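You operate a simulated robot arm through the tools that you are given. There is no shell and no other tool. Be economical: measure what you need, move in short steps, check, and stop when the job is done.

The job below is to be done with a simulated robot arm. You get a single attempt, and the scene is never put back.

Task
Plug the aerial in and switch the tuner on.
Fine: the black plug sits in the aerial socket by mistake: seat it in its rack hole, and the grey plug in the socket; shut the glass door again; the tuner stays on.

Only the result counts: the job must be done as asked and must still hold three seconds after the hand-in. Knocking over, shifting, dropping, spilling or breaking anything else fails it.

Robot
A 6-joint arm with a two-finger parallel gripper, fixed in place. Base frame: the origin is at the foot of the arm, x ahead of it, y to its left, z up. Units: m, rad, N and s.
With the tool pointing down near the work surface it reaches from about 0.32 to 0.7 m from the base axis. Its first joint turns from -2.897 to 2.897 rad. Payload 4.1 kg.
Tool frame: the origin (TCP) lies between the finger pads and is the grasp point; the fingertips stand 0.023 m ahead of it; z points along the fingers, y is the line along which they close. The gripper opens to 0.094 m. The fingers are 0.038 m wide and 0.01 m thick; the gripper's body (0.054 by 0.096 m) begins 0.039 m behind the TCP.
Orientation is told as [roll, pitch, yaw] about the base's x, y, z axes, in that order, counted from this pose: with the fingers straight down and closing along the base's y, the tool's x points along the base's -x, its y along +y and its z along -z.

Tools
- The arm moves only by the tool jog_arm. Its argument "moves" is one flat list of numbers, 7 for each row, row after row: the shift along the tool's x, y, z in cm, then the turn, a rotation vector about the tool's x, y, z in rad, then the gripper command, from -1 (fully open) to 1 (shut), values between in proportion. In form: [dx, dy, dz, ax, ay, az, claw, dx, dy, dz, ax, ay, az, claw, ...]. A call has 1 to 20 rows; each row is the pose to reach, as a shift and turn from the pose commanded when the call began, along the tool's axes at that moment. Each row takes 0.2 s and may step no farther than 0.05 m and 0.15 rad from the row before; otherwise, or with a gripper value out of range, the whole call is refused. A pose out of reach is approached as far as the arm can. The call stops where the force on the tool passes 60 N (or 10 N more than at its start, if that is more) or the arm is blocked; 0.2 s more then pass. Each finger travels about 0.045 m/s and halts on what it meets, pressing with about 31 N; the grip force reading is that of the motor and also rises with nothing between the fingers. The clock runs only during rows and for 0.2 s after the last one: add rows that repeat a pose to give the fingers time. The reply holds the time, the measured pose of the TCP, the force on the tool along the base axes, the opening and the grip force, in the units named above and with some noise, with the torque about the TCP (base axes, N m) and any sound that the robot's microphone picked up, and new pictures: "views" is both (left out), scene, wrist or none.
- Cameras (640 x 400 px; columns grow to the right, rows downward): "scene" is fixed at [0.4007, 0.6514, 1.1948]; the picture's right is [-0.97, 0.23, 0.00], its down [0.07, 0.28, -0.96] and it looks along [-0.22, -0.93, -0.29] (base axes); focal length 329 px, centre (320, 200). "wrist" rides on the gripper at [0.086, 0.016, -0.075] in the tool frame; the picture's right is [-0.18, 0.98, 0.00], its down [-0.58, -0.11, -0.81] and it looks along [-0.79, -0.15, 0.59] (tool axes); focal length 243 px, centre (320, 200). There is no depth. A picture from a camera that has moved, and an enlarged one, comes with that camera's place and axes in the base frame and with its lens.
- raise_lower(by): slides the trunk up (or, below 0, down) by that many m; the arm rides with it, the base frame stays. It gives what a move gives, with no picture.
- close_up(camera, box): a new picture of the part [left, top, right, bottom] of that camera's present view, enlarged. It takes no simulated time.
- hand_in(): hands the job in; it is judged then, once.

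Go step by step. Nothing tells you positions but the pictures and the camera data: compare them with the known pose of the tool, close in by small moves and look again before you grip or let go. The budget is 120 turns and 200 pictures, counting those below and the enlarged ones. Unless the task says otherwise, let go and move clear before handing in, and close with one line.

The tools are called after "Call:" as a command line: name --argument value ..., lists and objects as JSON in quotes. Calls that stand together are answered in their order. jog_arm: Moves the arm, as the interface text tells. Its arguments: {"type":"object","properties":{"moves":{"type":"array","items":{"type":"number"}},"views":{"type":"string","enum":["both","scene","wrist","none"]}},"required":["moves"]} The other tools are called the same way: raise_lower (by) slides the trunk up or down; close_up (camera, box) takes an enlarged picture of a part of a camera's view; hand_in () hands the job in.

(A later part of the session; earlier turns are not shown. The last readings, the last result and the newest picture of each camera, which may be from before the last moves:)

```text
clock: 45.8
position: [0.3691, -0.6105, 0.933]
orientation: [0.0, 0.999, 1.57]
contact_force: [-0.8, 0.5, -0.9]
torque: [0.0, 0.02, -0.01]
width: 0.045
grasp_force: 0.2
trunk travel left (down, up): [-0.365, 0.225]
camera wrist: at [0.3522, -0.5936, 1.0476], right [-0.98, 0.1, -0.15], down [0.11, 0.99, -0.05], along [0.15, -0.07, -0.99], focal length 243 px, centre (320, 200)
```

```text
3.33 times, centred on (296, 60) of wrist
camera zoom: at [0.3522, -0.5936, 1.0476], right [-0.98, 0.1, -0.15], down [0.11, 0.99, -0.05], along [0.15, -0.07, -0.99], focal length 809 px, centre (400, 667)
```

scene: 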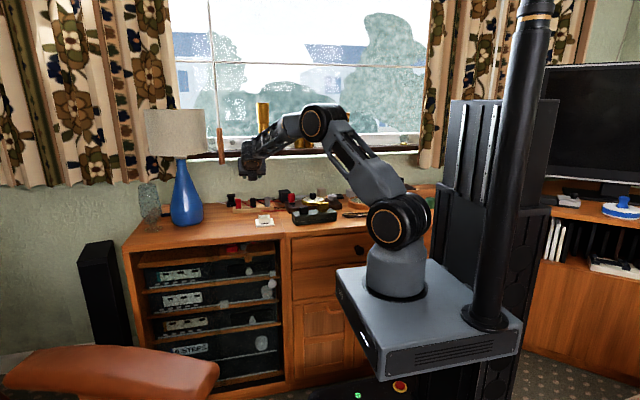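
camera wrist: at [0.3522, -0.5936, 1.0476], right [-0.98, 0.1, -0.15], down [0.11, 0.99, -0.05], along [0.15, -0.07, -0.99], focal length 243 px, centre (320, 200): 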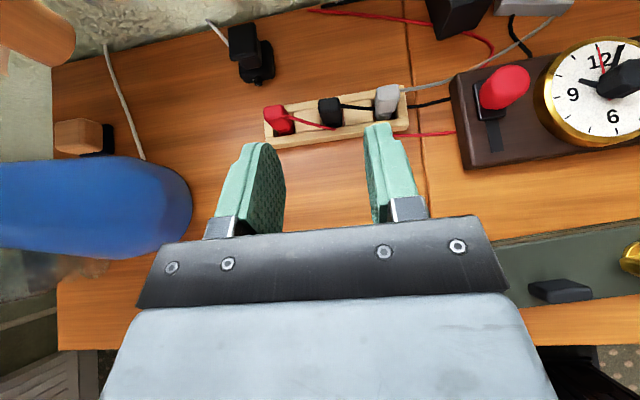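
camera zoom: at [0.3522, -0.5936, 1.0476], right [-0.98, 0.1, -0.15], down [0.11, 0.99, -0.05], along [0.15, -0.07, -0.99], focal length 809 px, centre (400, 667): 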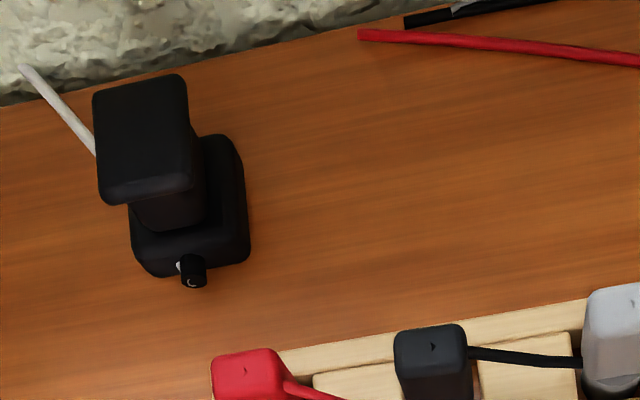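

The three plug tops line up, so the black plug is properly seated. Next is the grey plug at about (0.306, -0.711); I'll hover over it.

Call:
jog_arm --moves '[0.5, 2.1, 2.8, 0, 0, 0, 0.04, 1.0, 4.2, 5.6, 0, 0, 0, 0.04, 1.54, 6.3, 8.5, 0, 0, 0, 0.04, 1.54, 6.3, 8.5, 0, 0, 0, 0.04]' --views "wrist"

Call:
close_up --camera "wrist" --box '[220, 100, 412, 220]'

```text
clock: 46.8
position: [0.3049, -0.6922, 0.9009]
orientation: [0.0, 0.999, 1.57]
contact_force: [0.1, 0.1, -1.1]
torque: [0.01, -0.02, 0.0]
width: 0.0451
grasp_force: 0.2
trunk travel left (down, up): [-0.365, 0.225]
camera wrist: at [0.2889, -0.675, 1.014], right [-0.98, 0.1, -0.16], down [0.11, 0.99, -0.05], along [0.15, -0.07, -0.99], focal length 243 px, centre (320, 200)
```

wrist: 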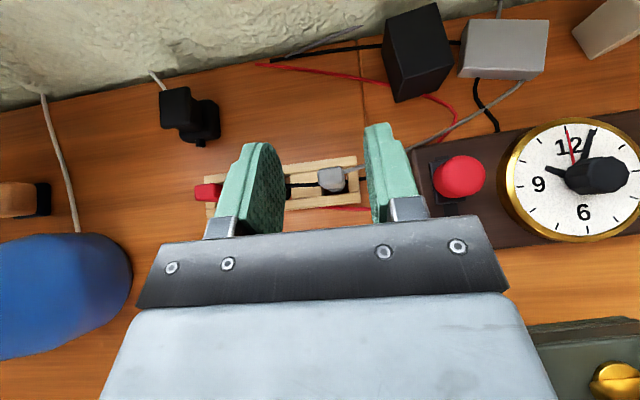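

```text
3.33 times, centred on (316, 160) of wrist
camera zoom: at [0.2889, -0.675, 1.014], right [-0.98, 0.1, -0.16], down [0.11, 0.99, -0.05], along [0.15, -0.07, -0.99], focal length 809 px, centre (333, 333)
```

zoom: 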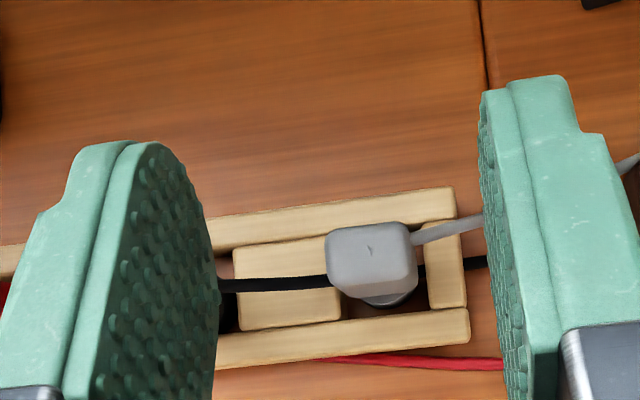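

Grey's top is at about (0.308, -0.709). I'll descend around it and grip.

Call:
jog_arm --moves '[-2.0, -0.3, 2.4, 0, 0, 0, 0.04, -4.0, -0.3, 3.8, 0, 0, 0, 0.04, -5.5, -0.3, 5.0, 0, 0, 0, 0.04, -6.8, -0.3, 6.0, 0, 0, 0, 0.04, -6.8, -0.3, 6.0, 0, 0, 0, 0.04]' --views "none"

Call:
close_up --camera "wrist" --box '[220, 100, 412, 220]'

Call:
close_up --camera "scene" --box '[228, 185, 292, 225]'

```text
clock: 48.0
position: [0.309, -0.7035, 0.8095]
orientation: [0.0, 1.0, 1.568]
contact_force: [-0.2, -0.6, -0.3]
torque: [0.0, 0.02, -0.02]
width: 0.045
grasp_force: 0.0
trunk travel left (down, up): [-0.365, 0.225]
```

```text
3.33 times, centred on (316, 160) of wrist
camera zoom: at [0.2922, -0.6875, 0.9233], right [-0.98, 0.1, -0.16], down [0.11, 0.99, -0.05], along [0.15, -0.07, -0.99], focal length 809 px, centre (333, 333)
```

zoom: 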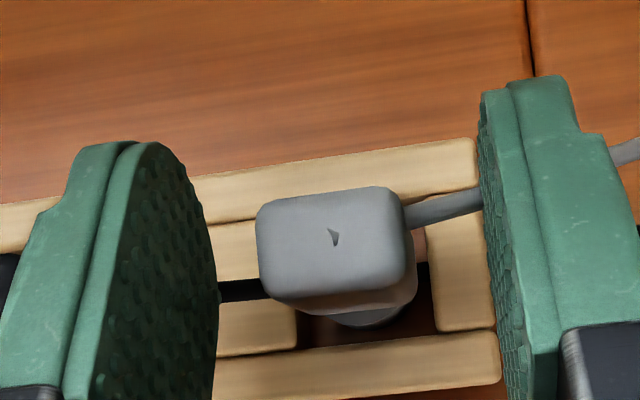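

```text
10.00 times, centred on (260, 205) of scene
camera zoom: at [0.4007, 0.6514, 1.1948], right [-0.97, 0.23, 0.0], down [0.07, 0.28, -0.96], along [-0.22, -0.93, -0.29], focal length 3291 px, centre (920, 150)
```

zoom: 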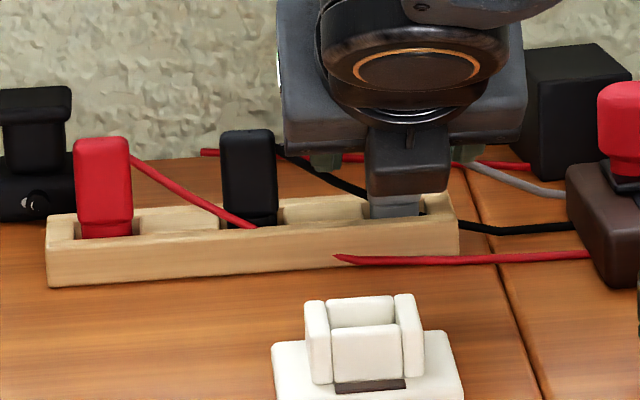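

The pads straddle it correctly. Close and lift straight up.

Call:
jog_arm --moves '[0, 0, 0, 0, 0, 0, 1, 0, 0, 0, 0, 0, 0, 1, 0, 0, 0, 0, 0, 0, 1, 0.42, 0, -0.27, 0, 0, 0, 1, 0.84, 0, -0.54, 0, 0, 0, 1, 1.68, 0, -1.08, 0, 0, 0, 1, 2.52, 0, -1.62, 0, 0, 0, 1, 3.36, 0, -2.16, 0, 0, 0, 1, 5.05, 0, -3.24, 0, 0, 0, 1, 6.7, 0, -4.3, 0, 0, 0, 1, 8.0, 0, -5.1, 0, 0, 0, 1]'

Call:
close_up --camera "scene" --box '[220, 175, 300, 225]'

Call:
close_up --camera "wrist" --box '[220, 100, 412, 220]'

```text
clock: 50.4
position: [0.3087, -0.7057, 0.9032]
orientation: [0.001, 1.001, 1.571]
contact_force: [0.2, -0.6, 0.0]
torque: [-0.01, 0.01, 0.0]
width: 0.0204
grasp_force: 30.7
trunk travel left (down, up): [-0.365, 0.225]
camera wrist: at [0.2918, -0.6891, 1.0176], right [-0.98, 0.1, -0.15], down [0.11, 0.99, -0.05], along [0.15, -0.07, -0.99], focal length 243 px, centre (320, 200)
```

scene: 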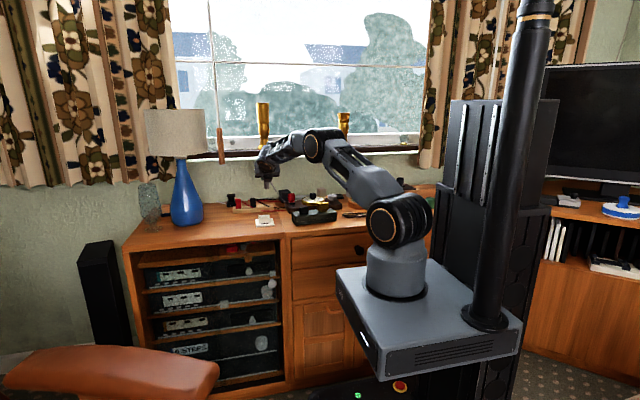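
wrist: 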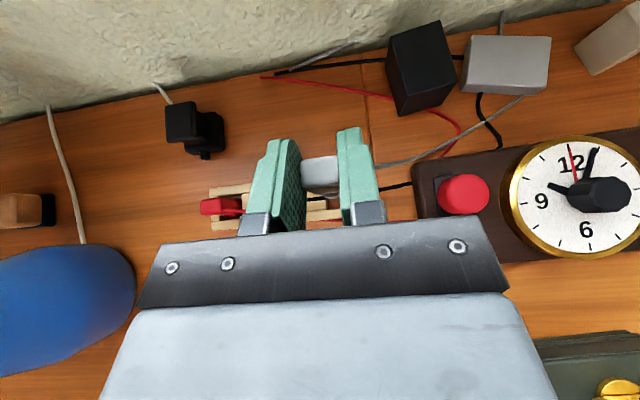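

```text
8.00 times, centred on (260, 200) of scene
camera zoom: at [0.4007, 0.6514, 1.1948], right [-0.97, 0.23, 0.0], down [0.07, 0.28, -0.96], along [-0.22, -0.93, -0.29], focal length 2632 px, centre (800, 200)
```

zoom: 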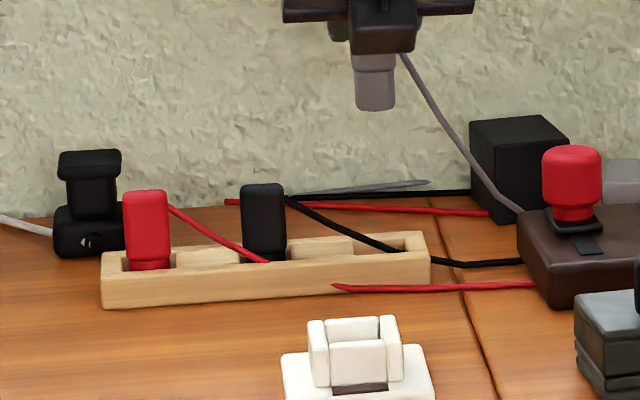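

```text
3.33 times, centred on (316, 160) of wrist
camera zoom: at [0.2918, -0.6891, 1.0176], right [-0.98, 0.1, -0.15], down [0.11, 0.99, -0.05], along [0.15, -0.07, -0.99], focal length 809 px, centre (333, 333)
```

zoom: 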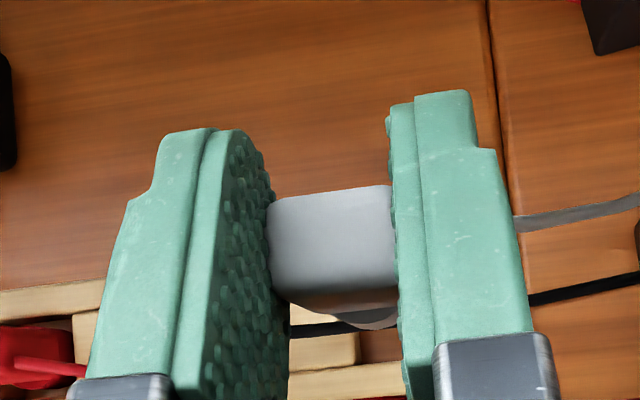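

The grey plug is out and upright. I'll carry it over the socket at (0.3335, -0.541).

Call:
jog_arm --moves '[-1.8, -0.5, -2.8, 0, 0, 0, 1, -3.6, -1.0, -5.6, 0, 0, 0, 1, -5.5, -1.5, -8.4, 0, 0, 0, 1, -7.3, -2.0, -11.2, 0, 0, 0, 1, -10.4, -2.53, -13.4, 0, 0, 0, 1, -10.4, -2.53, -13.4, 0, 0, 0, 1]'

Call:
close_up --camera "wrist" --box '[220, 120, 412, 240]'

Call:
close_up --camera "scene" --box '[236, 190, 300, 230]'

```text
clock: 51.8
position: [0.3342, -0.5367, 0.8878]
orientation: [-0.001, 0.999, 1.568]
contact_force: [0.4, -0.2, 0.2]
torque: [0.02, -0.03, -0.01]
width: 0.0201
grasp_force: 31.0
trunk travel left (down, up): [-0.365, 0.225]
camera wrist: at [0.3168, -0.5197, 1.0015], right [-0.98, 0.1, -0.15], down [0.11, 0.99, -0.05], along [0.15, -0.07, -0.99], focal length 243 px, centre (320, 200)
```

scene: 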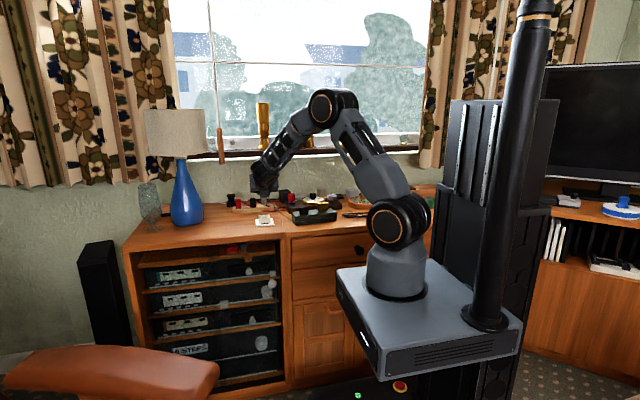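
wrist: 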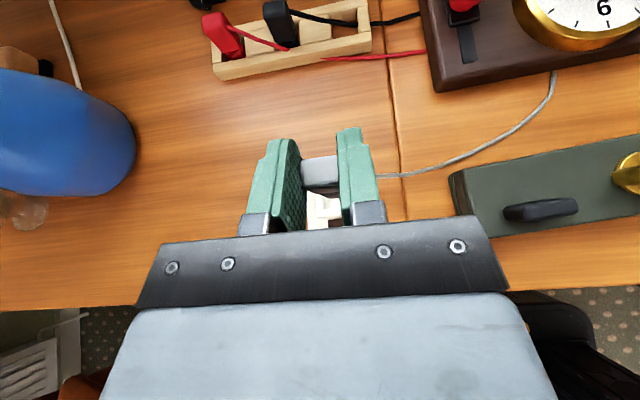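

```text
3.33 times, centred on (316, 180) of wrist
camera zoom: at [0.3168, -0.5197, 1.0015], right [-0.98, 0.1, -0.15], down [0.11, 0.99, -0.05], along [0.15, -0.07, -0.99], focal length 809 px, centre (333, 267)
```

zoom: 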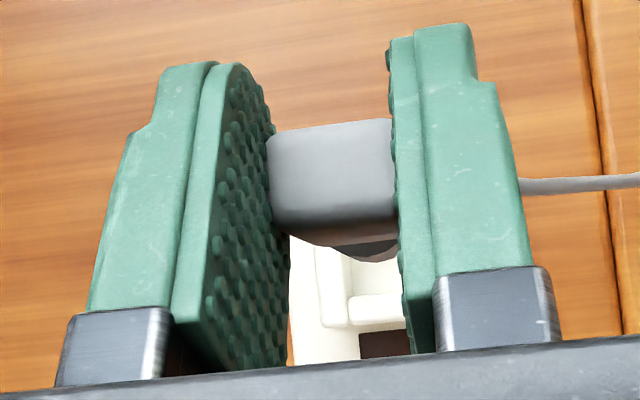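

```text
10.00 times, centred on (268, 210) of scene
camera zoom: at [0.4007, 0.6514, 1.1948], right [-0.97, 0.23, 0.0], down [0.07, 0.28, -0.96], along [-0.22, -0.93, -0.29], focal length 3291 px, centre (840, 100)
```

zoom: 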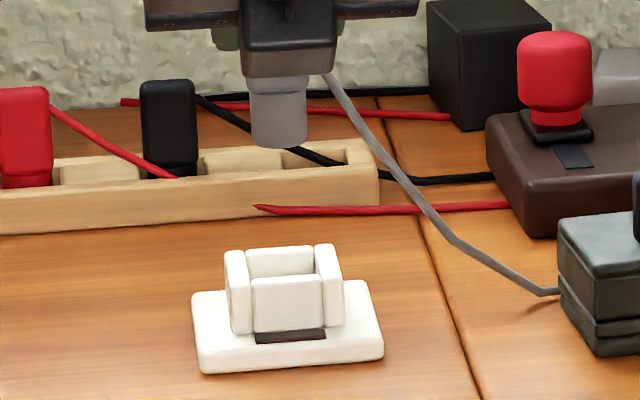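

It is nearly centred; I'll correct by about 1.5 mm in y and lower it into the socket, watching the force.

Call:
jog_arm --moves '[-1.5, -0.08, 0.9, 0, 0, 0, 1, -3.0, -0.08, 1.8, 0, 0, 0, 1, -3.7, -0.08, 2.25, 0, 0, 0, 1, -4.4, -0.08, 2.65, 0, 0, 0, 1, -5.0, -0.08, 3.05, 0, 0, 0, 1, -5.5, -0.08, 3.36, 0, 0, 0, 1, -6.0, -0.08, 3.66, 0, 0, 0, 1]' --views "none"

Call:
close_up --camera "scene" --box '[236, 190, 300, 230]'

Call:
close_up --camera "wrist" --box '[220, 120, 412, 240]'

```text
clock: 53.4
position: [0.3321, -0.5342, 0.8196]
orientation: [-0.003, 1.004, 1.566]
contact_force: [-1.4, 1.9, 9.2]
torque: [-0.03, 0.14, 0.0]
width: 0.02
grasp_force: 30.0
trunk travel left (down, up): [-0.365, 0.225]
```

```text
10.00 times, centred on (268, 210) of scene
camera zoom: at [0.4007, 0.6514, 1.1948], right [-0.97, 0.23, 0.0], down [0.07, 0.28, -0.96], along [-0.22, -0.93, -0.29], focal length 3291 px, centre (840, 100)
```

zoom: 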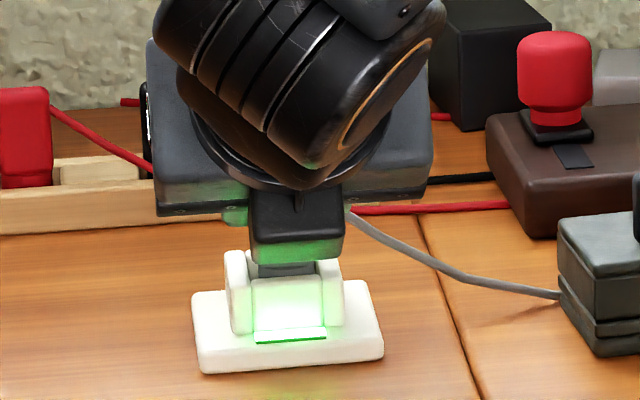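

```text
3.33 times, centred on (316, 180) of wrist
camera zoom: at [0.3169, -0.5168, 0.9339], right [-0.98, 0.1, -0.16], down [0.11, 0.99, -0.06], along [0.15, -0.07, -0.99], focal length 809 px, centre (333, 267)
```

zoom: 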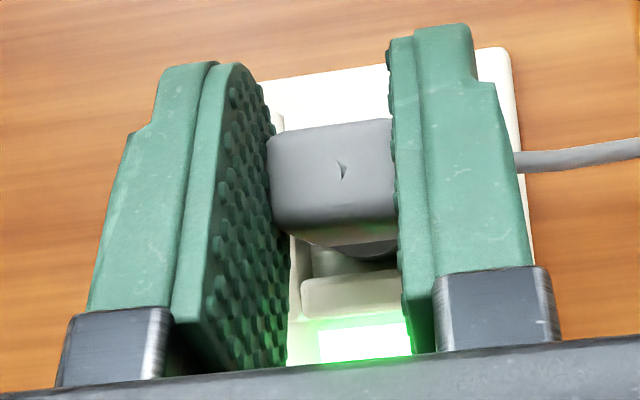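

The socket lamp turned green, so the aerial is plugged in. I'll release and back away.

Call:
jog_arm --moves '[0.2, 0.05, -0.1, 0, 0, 0, 1, 0.2, 0.05, -0.1, 0, 0, 0, -0.2, 0.2, 0.05, -0.1, 0, 0, 0, -0.2, 0.2, 0.05, -0.1, 0, 0, 0, -0.2, 0.2, 0.05, -3, 0, 0, 0, -0.2, 1.5, 0, -7, 0, 0, 0, -0.2, 3.5, 0, -11, 0, 0, 0, -0.2, 5.5, 0, -15, 0, 0, 0, -0.2]'

Call:
close_up --camera "scene" --box '[228, 190, 292, 230]'

Call:
close_up --camera "scene" --box '[140, 245, 300, 345]'

```text
clock: 55.2
position: [0.3364, -0.4377, 0.9455]
orientation: [0.001, 0.998, 1.571]
contact_force: [0.0, -1.0, -0.1]
torque: [0.02, -0.06, 0.0]
width: 0.0564
grasp_force: 0.1
trunk travel left (down, up): [-0.365, 0.225]
camera wrist: at [0.3194, -0.4204, 1.0591], right [-0.98, 0.1, -0.15], down [0.11, 0.99, -0.05], along [0.15, -0.07, -0.99], focal length 243 px, centre (320, 200)
```

scene: 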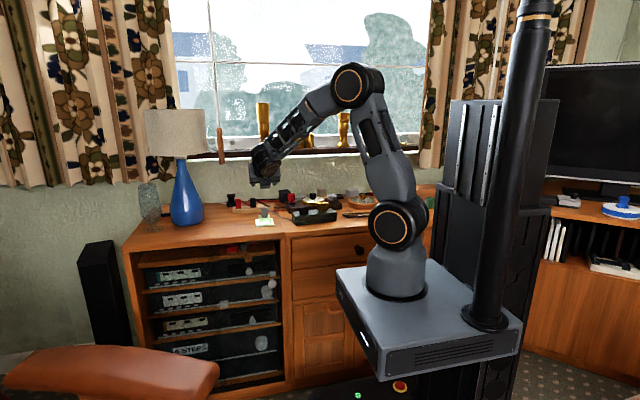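
wrist: 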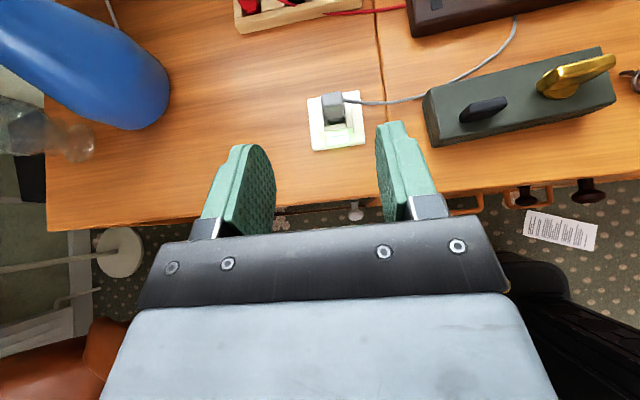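

```text
10.00 times, centred on (260, 210) of scene
camera zoom: at [0.4007, 0.6514, 1.1948], right [-0.97, 0.23, 0.0], down [0.07, 0.28, -0.96], along [-0.22, -0.93, -0.29], focal length 3291 px, centre (920, 100)
```

zoom: 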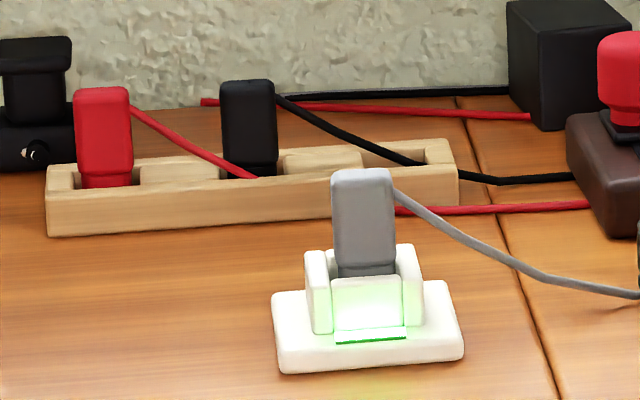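

```text
4.00 times, centred on (220, 295) of scene
camera zoom: at [0.4007, 0.6514, 1.1948], right [-0.97, 0.23, 0.0], down [0.07, 0.28, -0.96], along [-0.22, -0.93, -0.29], focal length 1316 px, centre (720, -180)
```

zoom: 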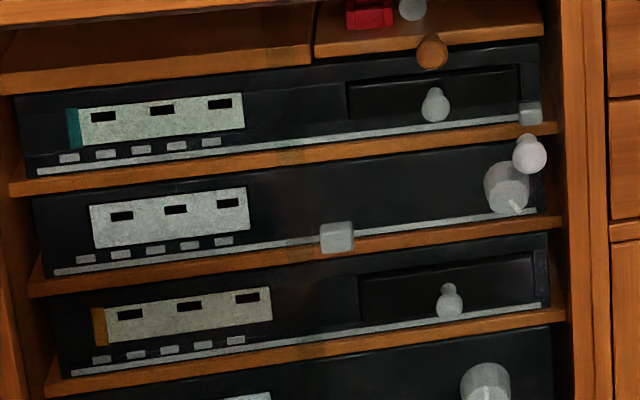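

Both plugs are right. For the glass door I want the camera facing the cabinet again, so I'll withdraw, level the hand and turn it back half a turn.

Call:
jog_arm --moves '[-0.8, -0.9, -2.7, 0, -0.143, 0, -0.3, -1.6, -1.8, -5.4, 0, -0.286, 0, -0.3, -2.4, -2.7, -8.1, 0, -0.429, 0, -0.3, -3.2, -3.6, -10.8, 0, -0.571, 0, -0.3, -4.0, -4.6, -13.5, 0, -0.714, 0, -0.3, -4.8, -5.5, -16.2, 0, -0.857, 0, -0.3, -5.5, -6.4, -18.8, 0, -1.0, 0, -0.3]' --views "none"

Call:
jog_arm --moves '[0, 0, 0, 0, 0, 0.15, -0.3, 0, 0, 0, 0, 0, 0.3, -0.3, 0, 0, 0, 0, 0, 0.45, -0.3, 0, 0, 0, 0, 0, 0.6, -0.3, 0, 0, 0, 0, 0, 0.75, -0.3, 0, 0, 0, 0, 0, 0.9, -0.3, 0, 0, 0, 0, 0, 1.05, -0.3, 0, 0, 0, 0, 0, 1.2, -0.3, 0, 0, 0, 0, 0, 1.35, -0.3, 0, 0, 0, 0, 0, 1.5, -0.3, 0, 0, 0, 0, 0, 1.65, -0.3, 0, 0, 0, 0, 0, 1.8, -0.3, 0, 0, 0, 0, 0, 1.95, -0.3, 0, 0, 0, 0, 0, 2.1, -0.3, 0, 0, 0, 0, 0, 2.25, -0.3, 0, 0, 0, 0, 0, 2.4, -0.3, 0, 0, 0, 0, 0, 2.55, -0.3, 0, 0, 0, 0, 0, 2.7, -0.3, 0, 0, 0, 0, 0, 2.85, -0.3, 0, 0, 0, 0, 0, 3.0, -0.3]' --views "none"

Call:
raise_lower --by -0.22

```text
clock: 56.8
position: [0.3982, -0.2507, 1.0011]
orientation: [0.0, -0.002, 1.57]
contact_force: [-0.4, 0.6, 0.1]
torque: [-0.01, -0.04, 0.01]
width: 0.0609
grasp_force: 0.2
trunk travel left (down, up): [-0.365, 0.225]
```

```text
clock: 61.0
position: [0.3988, -0.2489, 0.9999]
orientation: [-0.002, 0.0, -1.434]
contact_force: [0.0, 0.0, 0.0]
torque: [-0.01, -0.01, 0.02]
width: 0.0612
grasp_force: 0.1
trunk travel left (down, up): [-0.365, 0.225]
```

```text
clock: 63.4
position: [0.3977, -0.2496, 0.7809]
orientation: [0.0, 0.0, -1.431]
contact_force: [-0.2, 0.9, 0.0]
torque: [0.05, -0.03, -0.06]
width: 0.0613
grasp_force: 0.1
trunk travel left (down, up): [-0.145, 0.445]
```

Now I'll finish the turn, then tilt and lower in front of the door knob.

Call:
jog_arm --moves '[0, 0, 0, 0, 0, 0.14, -0.3]' --views "none"

Call:
jog_arm --moves '[0, -1.2, 3.7, 0, -0.117, 0, -0.3, 0, -2.4, 7.4, 0, -0.233, 0, -0.3, 0, -3.6, 11, 0, -0.35, 0, -0.3, -1, -4.8, 14.7, 0, -0.467, 0, -0.3, -2, -6, 18.3, 0, -0.583, 0, -0.3, -3, -7.2, 22, 0, -0.7, 0, -0.3]'

Call:
close_up --camera "wrist" --box '[200, 60, 440, 210]'

```text
clock: 63.8
position: [0.3997, -0.2491, 0.781]
orientation: [0.0, 0.0, -1.572]
contact_force: [-0.3, 0.1, 0.0]
torque: [-0.01, 0.0, 0.0]
width: 0.0611
grasp_force: 0.0
trunk travel left (down, up): [-0.145, 0.445]
```

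```text
clock: 65.2
position: [0.3273, -0.2765, 0.5582]
orientation: [0.0, -0.7, -1.568]
contact_force: [0.0, 0.2, 0.2]
torque: [0.02, 0.0, 0.02]
width: 0.0608
grasp_force: 0.0
trunk travel left (down, up): [-0.145, 0.445]
camera wrist: at [0.3423, -0.1618, 0.561], right [0.98, -0.14, 0.12], down [-0.11, 0.07, 0.99], along [-0.15, -0.99, 0.06], focal length 243 px, centre (320, 200)
```

scene: 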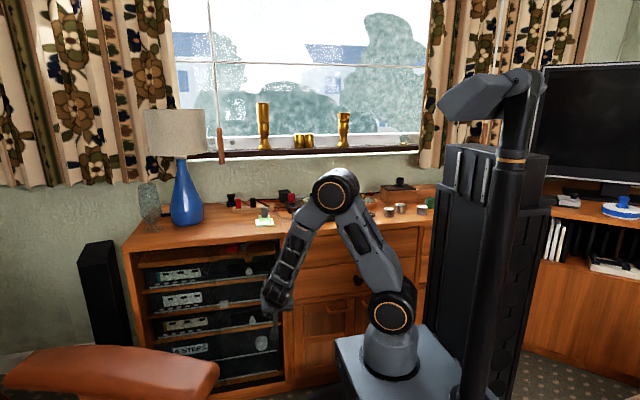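
wrist: 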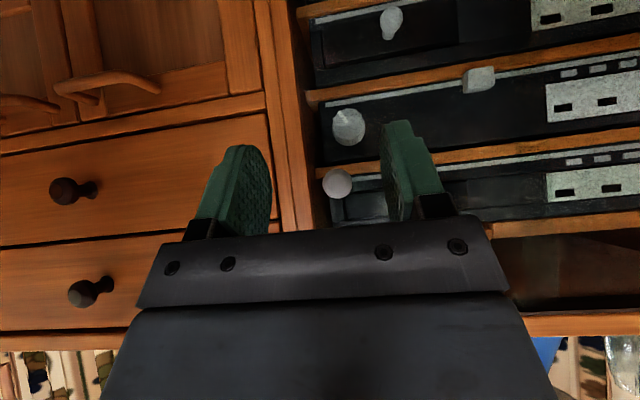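

```text
2.67 times, centred on (320, 135) of wrist
camera zoom: at [0.3423, -0.1618, 0.561], right [0.98, -0.14, 0.12], down [-0.11, 0.07, 0.99], along [-0.15, -0.99, 0.06], focal length 647 px, centre (320, 373)
```

zoom: 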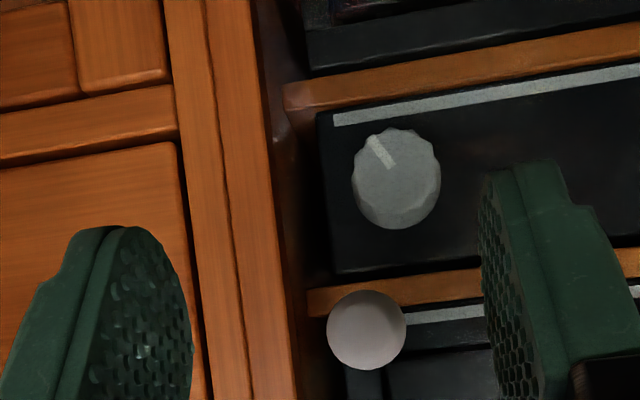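

The knob is at about (0.325, -0.415, 0.561), radius 1.6 cm, clear of the frame front at y≈-0.445. I'll advance around it.

Call:
jog_arm --moves '[-3, -0.2, 2.3, 0, 0, 0, -0.2, -5.5, -0.2, 4.3, 0, 0, 0, -0.2, -7.6, -0.2, 6, 0, 0, 0, -0.2, -7.6, -0.2, 6, 0, 0, 0, -0.2]' --views "wrist"

Call:
close_up --camera "wrist" --box '[200, 80, 440, 230]'

Call:
close_up --camera "scene" --box '[230, 250, 310, 300]'

```text
clock: 66.2
position: [0.3276, -0.3729, 0.564]
orientation: [-0.002, -0.699, -1.572]
contact_force: [-0.3, -0.6, 0.3]
torque: [-0.02, 0.02, 0.03]
width: 0.0564
grasp_force: 0.1
trunk travel left (down, up): [-0.145, 0.445]
camera wrist: at [0.3423, -0.2598, 0.5667], right [0.98, -0.14, 0.12], down [-0.11, 0.07, 0.99], along [-0.15, -0.99, 0.06], focal length 243 px, centre (320, 200)
```

wrist: 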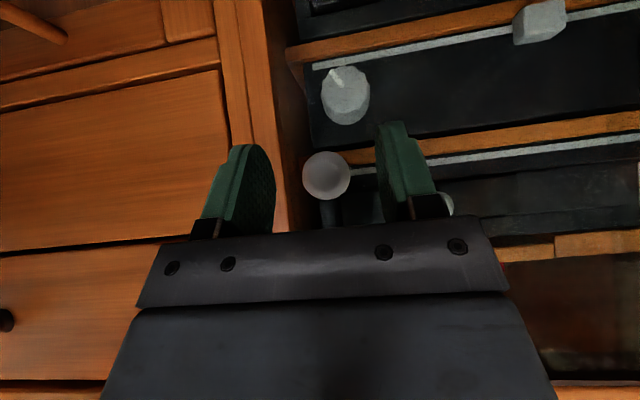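

```text
2.67 times, centred on (320, 155) of wrist
camera zoom: at [0.3423, -0.2598, 0.5667], right [0.98, -0.14, 0.12], down [-0.11, 0.07, 0.99], along [-0.15, -0.99, 0.06], focal length 647 px, centre (320, 320)
```

zoom: 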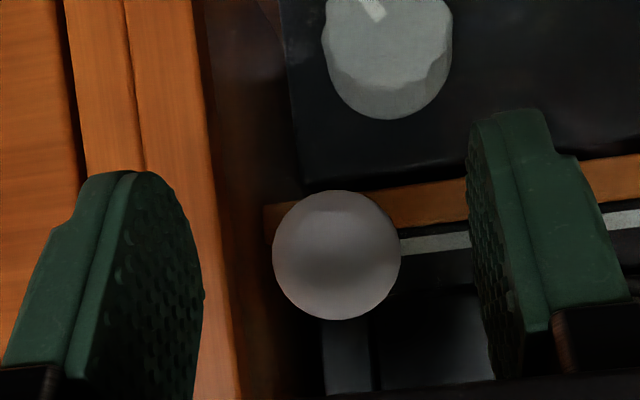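

```text
8.00 times, centred on (270, 275) of scene
camera zoom: at [0.4007, 0.6514, 1.1948], right [-0.97, 0.23, 0.0], down [0.07, 0.28, -0.96], along [-0.22, -0.93, -0.29], focal length 2632 px, centre (720, -400)
```

zoom: 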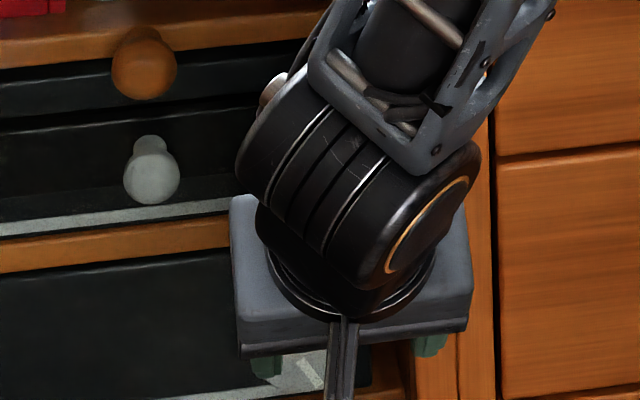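

The size change puts the knob at y≈-0.4225. I'll go 3.4 cm farther and close on it.

Call:
jog_arm --moves '[-1.2, -0.3, 1.2, 0, 0, 0, -0.2, -2.47, -0.3, 2.34, 0, 0, 0, -0.2, -2.47, -0.3, 2.34, 0, 0, 0, 0.1, -2.47, -0.3, 2.34, 0, 0, 0, 1, -2.47, -0.3, 2.34, 0, 0, 0, 1, -2.47, -0.3, 2.34, 0, 0, 0, 1]' --views "wrist"

```text
clock: 67.5
position: [0.3244, -0.4091, 0.5591]
orientation: [0.001, -0.698, -1.565]
contact_force: [35.1, -4.3, -3.1]
torque: [-0.01, -0.15, 0.6]
width: 0.0314
grasp_force: 44.9
trunk travel left (down, up): [-0.145, 0.445]
camera wrist: at [0.3397, -0.2948, 0.5625], right [0.98, -0.13, 0.12], down [-0.11, 0.07, 0.99], along [-0.14, -0.99, 0.06], focal length 243 px, centre (320, 200)
```

wrist: 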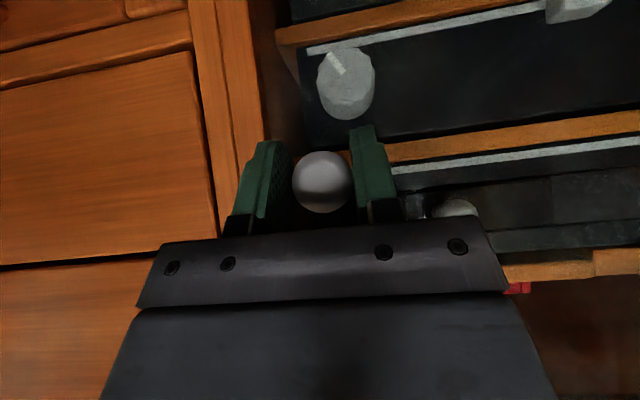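

The knob is gripped (3.1 cm), with a side load because the closed door resists. I'll slide it +x by 4 cm and see if the pane follows.

Call:
jog_arm --moves '[0, 0.5, 0, 0, 0, 0, 1, 0, 1, 0, 0, 0, 0, 1, 0, 2, 0, 0, 0, 0, 1, 0, 3, 0, 0, 0, 0, 1, 0, 4, 0, 0, 0, 0, 1]'

```text
clock: 68.8
position: [0.364, -0.4087, 0.561]
orientation: [-0.002, -0.702, -1.568]
contact_force: [-0.3, 8.1, -1.5]
torque: [-0.22, -0.16, -0.09]
width: 0.0313
grasp_force: 44.8
trunk travel left (down, up): [-0.145, 0.445]
camera wrist: at [0.3786, -0.2947, 0.5626], right [0.98, -0.14, 0.12], down [-0.11, 0.07, 0.99], along [-0.15, -0.99, 0.06], focal length 243 px, centre (320, 200)
```

scene: 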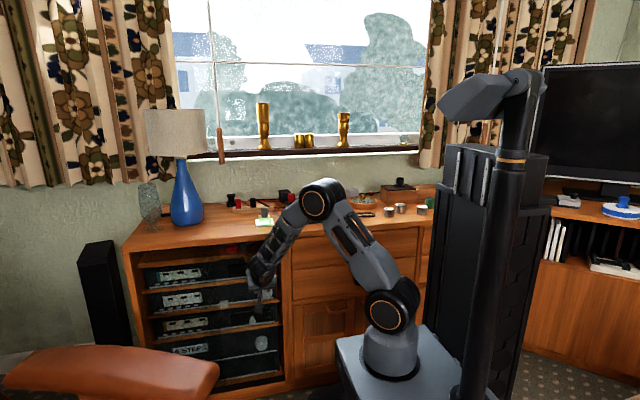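
wrist: 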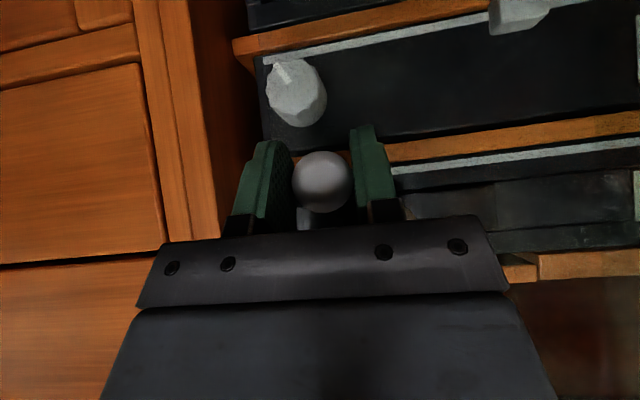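

The pane slides freely along x. I'll continue to the end of its travel.

Call:
jog_arm --moves '[0, 2, 0, 0, 0, 0, 1, 0, 4, 0, 0, 0, 0, 1, 0, 6, 0, 0, 0, 0, 1, 0, 8, 0, 0, 0, 0, 1, 0, 10, 0, 0, 0, 0, 1, 0, 12, 0, 0, 0, 0, 1, 0, 14, 0, 0, 0, 0, 1, 0, 16, 0, 0, 0, 0, 1, 0, 17.5, 0, 0, 0, 0, 1, 0, 19, 0, 0, 0, 0, 1, 0, 20.5, 0, 0, 0, 0, 1]'

Call:
close_up --camera "scene" --box '[140, 245, 300, 345]'

```text
clock: 71.2
position: [0.5568, -0.4117, 0.5611]
orientation: [-0.024, -0.696, -1.58]
contact_force: [-25.3, 9.6, 13.4]
torque: [-0.42, 0.32, -0.68]
width: 0.0315
grasp_force: 44.9
trunk travel left (down, up): [-0.145, 0.445]
stopped in row 11: the force on the tool passed its limit at 64 N (the readings are from after the stop); the commanded pose is now the measured one
camera wrist: at [0.576, -0.2973, 0.5628], right [0.98, -0.17, 0.1], down [-0.09, 0.07, 0.99], along [-0.17, -0.98, 0.06], focal length 243 px, centre (320, 200)
```

scene: 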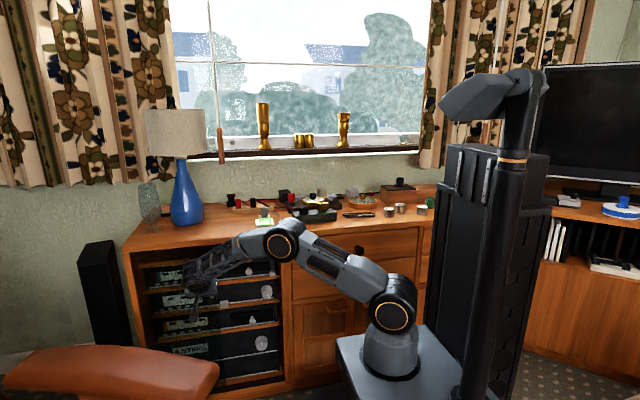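
wrist: 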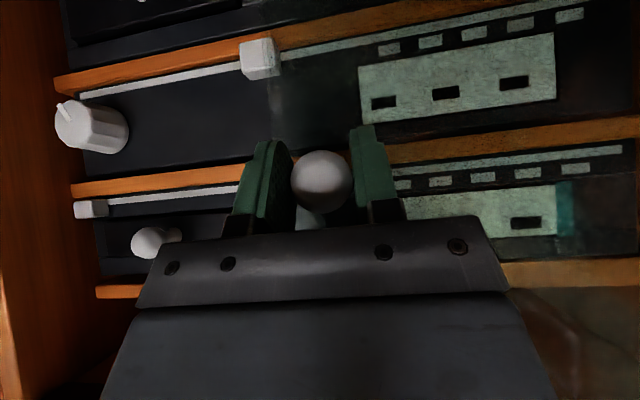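

```text
4.00 times, centred on (220, 295) of scene
camera zoom: at [0.4007, 0.6514, 1.1948], right [-0.97, 0.23, 0.0], down [0.07, 0.28, -0.96], along [-0.22, -0.93, -0.29], focal length 1316 px, centre (720, -180)
```

zoom: 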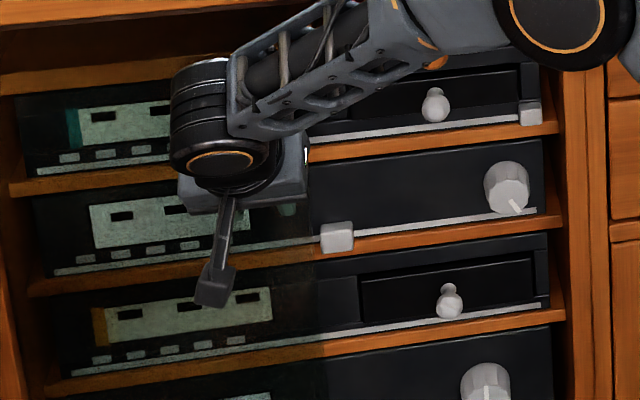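

The door is open to its stop, with the pane edge just past the cube at about (0.5035, -0.495, 0.453). I'll release the knob and back straight out.

Call:
jog_arm --moves '[0, -0.3, 0, 0, 0, 0, 1, 0, -0.3, 0, 0, 0, 0, -0.2, 0, -0.3, 0, 0, 0, 0, -0.2, 2, -0.3, -2, 0, 0, 0, -0.2, 4.5, -0.3, -4, 0, 0, 0, -0.2, 7.6, -0.3, -6.4, 0, 0, 0, -0.2]' --views "wrist"

Call:
close_up --camera "scene" --box '[140, 245, 300, 345]'

```text
clock: 72.6
position: [0.56, -0.3104, 0.5587]
orientation: [-0.022, -0.694, -1.572]
contact_force: [0.8, 0.3, -0.4]
torque: [-0.02, 0.0, -0.04]
width: 0.0564
grasp_force: 0.0
trunk travel left (down, up): [-0.145, 0.445]
camera wrist: at [0.5782, -0.1958, 0.5608], right [0.98, -0.16, 0.1], down [-0.09, 0.07, 0.99], along [-0.16, -0.98, 0.06], focal length 243 px, centre (320, 200)
```

wrist: 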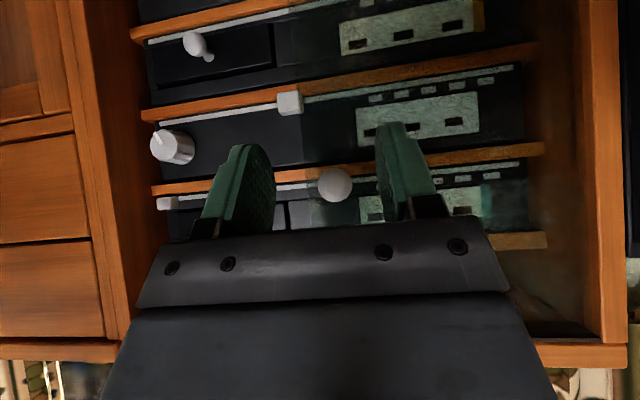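

```text
4.00 times, centred on (220, 295) of scene
camera zoom: at [0.4007, 0.6514, 1.1948], right [-0.97, 0.23, 0.0], down [0.07, 0.28, -0.96], along [-0.22, -0.93, -0.29], focal length 1316 px, centre (720, -180)
```

zoom: 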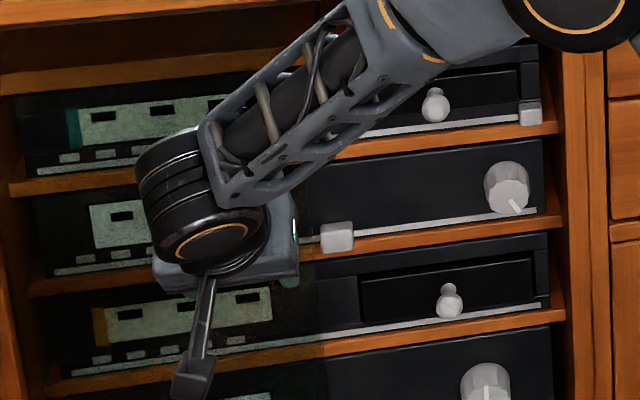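

Door stays open and the cube is clear of the pane edge (x≈0.525). I'll close the fingers, tilt flatter and line up in front of the cube.

Call:
jog_arm --moves '[0, -2, 1, 0, 0, 0, 1, 0, -4, 3, 0, -0.1, 0, 1, 0, -6, 6, 0, -0.2, 0, 1, 0.1, -6, 9, 0, -0.3, 0, 1, 0.3, -6, 12, 0, -0.4, 0, 1, 0.45, -6, 14.6, 0, -0.5, 0, 1, 0.45, -6, 14.6, 0, -0.5, 0, 1]'

Call:
close_up --camera "scene" --box '[180, 265, 276, 325]'

Call:
close_up --camera "wrist" --box '[160, 80, 480, 280]'

```text
clock: 74.2
position: [0.4968, -0.4008, 0.4445]
orientation: [-0.046, -1.194, -1.545]
contact_force: [0.1, 0.2, 0.7]
torque: [-0.02, 0.02, 0.0]
width: 0.0
grasp_force: 31.2
trunk travel left (down, up): [-0.145, 0.445]
camera wrist: at [0.5131, -0.2992, 0.3924], right [0.98, -0.08, 0.15], down [-0.09, 0.54, 0.84], along [-0.15, -0.84, 0.52], focal length 243 px, centre (320, 200)
```

scene: 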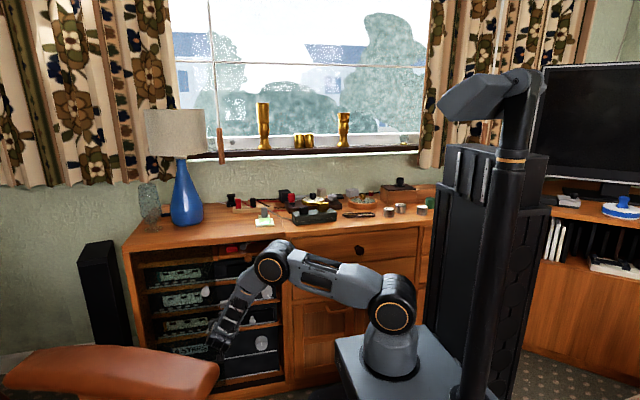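
wrist: 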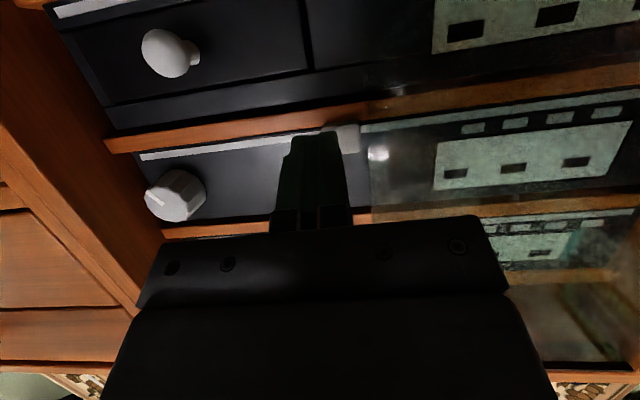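

```text
6.67 times, centred on (228, 295) of scene
camera zoom: at [0.4007, 0.6514, 1.1948], right [-0.97, 0.23, 0.0], down [0.07, 0.28, -0.96], along [-0.22, -0.93, -0.29], focal length 2194 px, centre (933, -433)
```

zoom: 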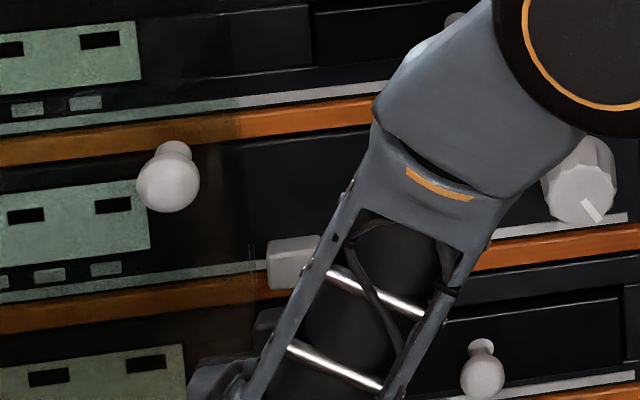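

```text
2.00 times, centred on (320, 180) of wrist
camera zoom: at [0.5131, -0.2992, 0.3924], right [0.98, -0.08, 0.15], down [-0.09, 0.54, 0.84], along [-0.15, -0.84, 0.52], focal length 485 px, centre (320, 240)
```

zoom: 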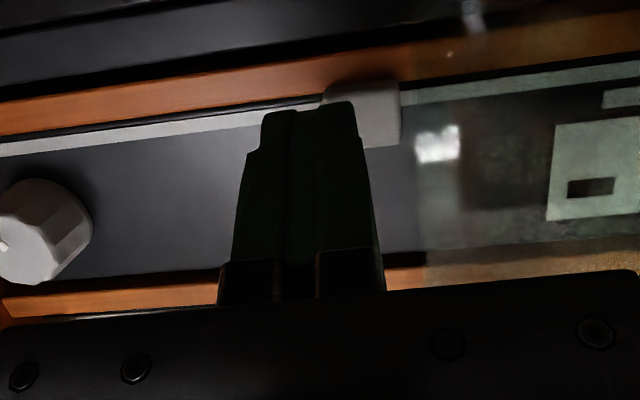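

The cube's centre is about x 0.506, z 0.453. I'll shift +x 8 mm and advance 5 cm toward it.

Call:
jog_arm --moves '[-0.7, 0.8, 1.8, 0, 0, 0, 1, -1.3, 0.8, 3.3, 0, 0, 0, 1, -1.84, 0.8, 4.65, 0, 0, 0, 1]' --views "wrist"

Call:
close_up --camera "wrist" --box '[200, 80, 440, 230]'

```text
clock: 75.0
position: [0.503, -0.4498, 0.4446]
orientation: [-0.047, -1.193, -1.542]
contact_force: [0.7, -0.4, 0.5]
torque: [0.01, -0.03, -0.02]
width: 0.0001
grasp_force: 31.3
trunk travel left (down, up): [-0.145, 0.445]
camera wrist: at [0.5195, -0.3492, 0.3924], right [0.98, -0.09, 0.15], down [-0.08, 0.54, 0.84], along [-0.15, -0.84, 0.52], focal length 243 px, centre (320, 200)
```

wrist: 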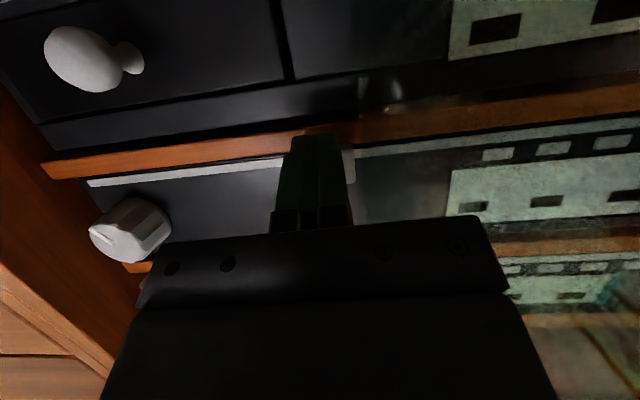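

```text
2.67 times, centred on (320, 155) of wrist
camera zoom: at [0.5195, -0.3492, 0.3924], right [0.98, -0.09, 0.15], down [-0.08, 0.54, 0.84], along [-0.15, -0.84, 0.52], focal length 647 px, centre (320, 320)
```

zoom: 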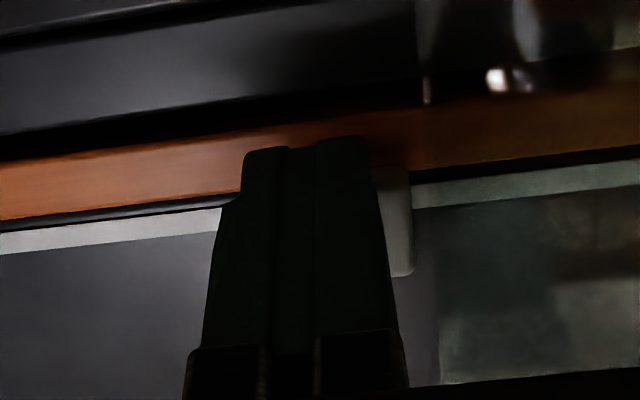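

The fingertips sit slightly low on the cube, so I'll raise 1.2 cm and press forward in small steps.

Call:
jog_arm --moves '[-1.12, 0, -0.44, 0, 0, 0, 1, -1.27, 0, -0.07, 0, 0, 0, 1, -1.41, 0, 0.3, 0, 0, 0, 1, -1.56, 0, 0.68, 0, 0, 0, 1, -1.7, 0, 1.05, 0, 0, 0, 1, -1.86, 0, 1.42, 0, 0, 0, 1, -2.0, 0, 1.8, 0, 0, 0, 1]'

Call:
close_up --camera "scene" --box '[140, 245, 300, 345]'

```text
clock: 76.6
position: [0.5031, -0.4688, 0.4569]
orientation: [-0.052, -1.193, -1.536]
contact_force: [-10.0, 54.7, 7.4]
torque: [-0.92, -0.58, 0.5]
width: 0.0003
grasp_force: 30.9
trunk travel left (down, up): [-0.145, 0.445]
heard: click
camera wrist: at [0.5194, -0.3686, 0.4045], right [0.99, -0.08, 0.15], down [-0.09, 0.54, 0.84], along [-0.15, -0.84, 0.52], focal length 243 px, centre (320, 200)
```

scene: 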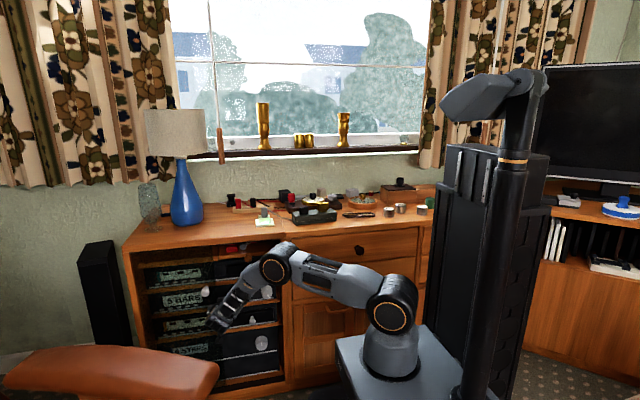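
wrist: 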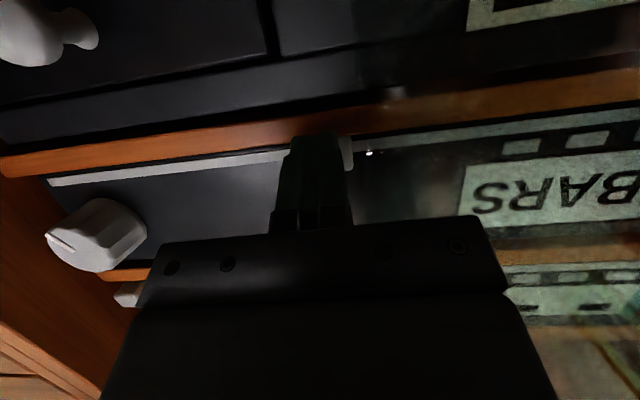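

```text
4.00 times, centred on (220, 295) of scene
camera zoom: at [0.4007, 0.6514, 1.1948], right [-0.97, 0.23, 0.0], down [0.07, 0.28, -0.96], along [-0.22, -0.93, -0.29], focal length 1316 px, centre (720, -180)
```

zoom: 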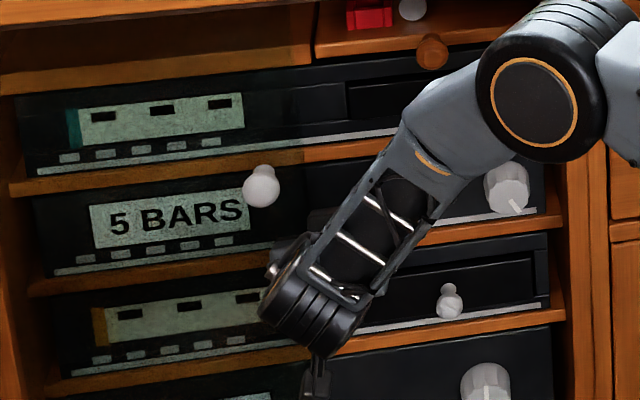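

A click, and the display reads "5 BARS": the tuner is on with the aerial signal. I'll withdraw straight back and check it stays on.

Call:
jog_arm --moves '[0.7, 0, -1.9, 0, 0, 0, 1, 1.8, 0, -4.6, 0, 0, 0, 1, 3.1, 0, -8, 0, 0, 0, 1, 4.6, 0, -11.6, 0, 0, 0, 1]'

Call:
close_up --camera "scene" --box '[140, 245, 300, 345]'

```text
clock: 77.6
position: [0.505, -0.3462, 0.4577]
orientation: [-0.048, -1.194, -1.546]
contact_force: [-0.4, -0.5, -0.4]
torque: [0.02, -0.01, 0.01]
width: 0.0001
grasp_force: 31.0
trunk travel left (down, up): [-0.145, 0.445]
camera wrist: at [0.521, -0.2446, 0.4044], right [0.98, -0.09, 0.15], down [-0.08, 0.54, 0.84], along [-0.15, -0.84, 0.52], focal length 243 px, centre (320, 200)
```

scene: 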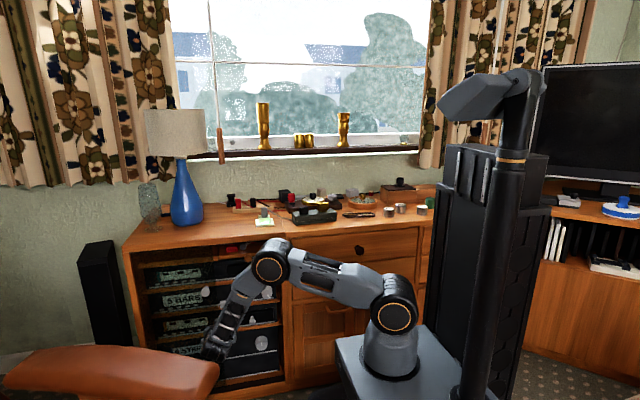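
wrist: 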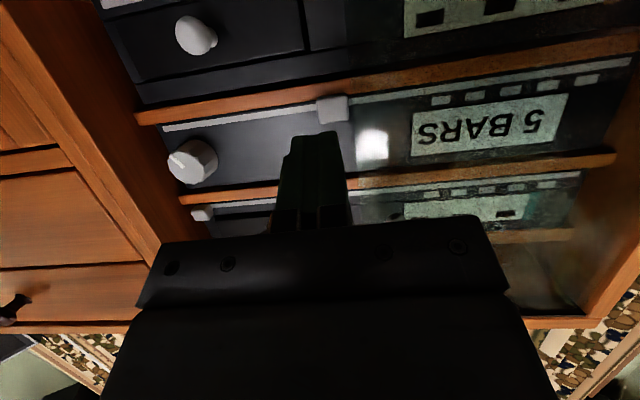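

```text
4.00 times, centred on (220, 295) of scene
camera zoom: at [0.4007, 0.6514, 1.1948], right [-0.97, 0.23, 0.0], down [0.07, 0.28, -0.96], along [-0.22, -0.93, -0.29], focal length 1316 px, centre (720, -180)
```

zoom: 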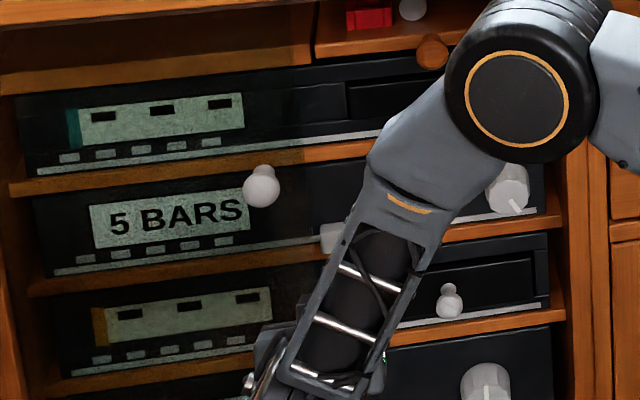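

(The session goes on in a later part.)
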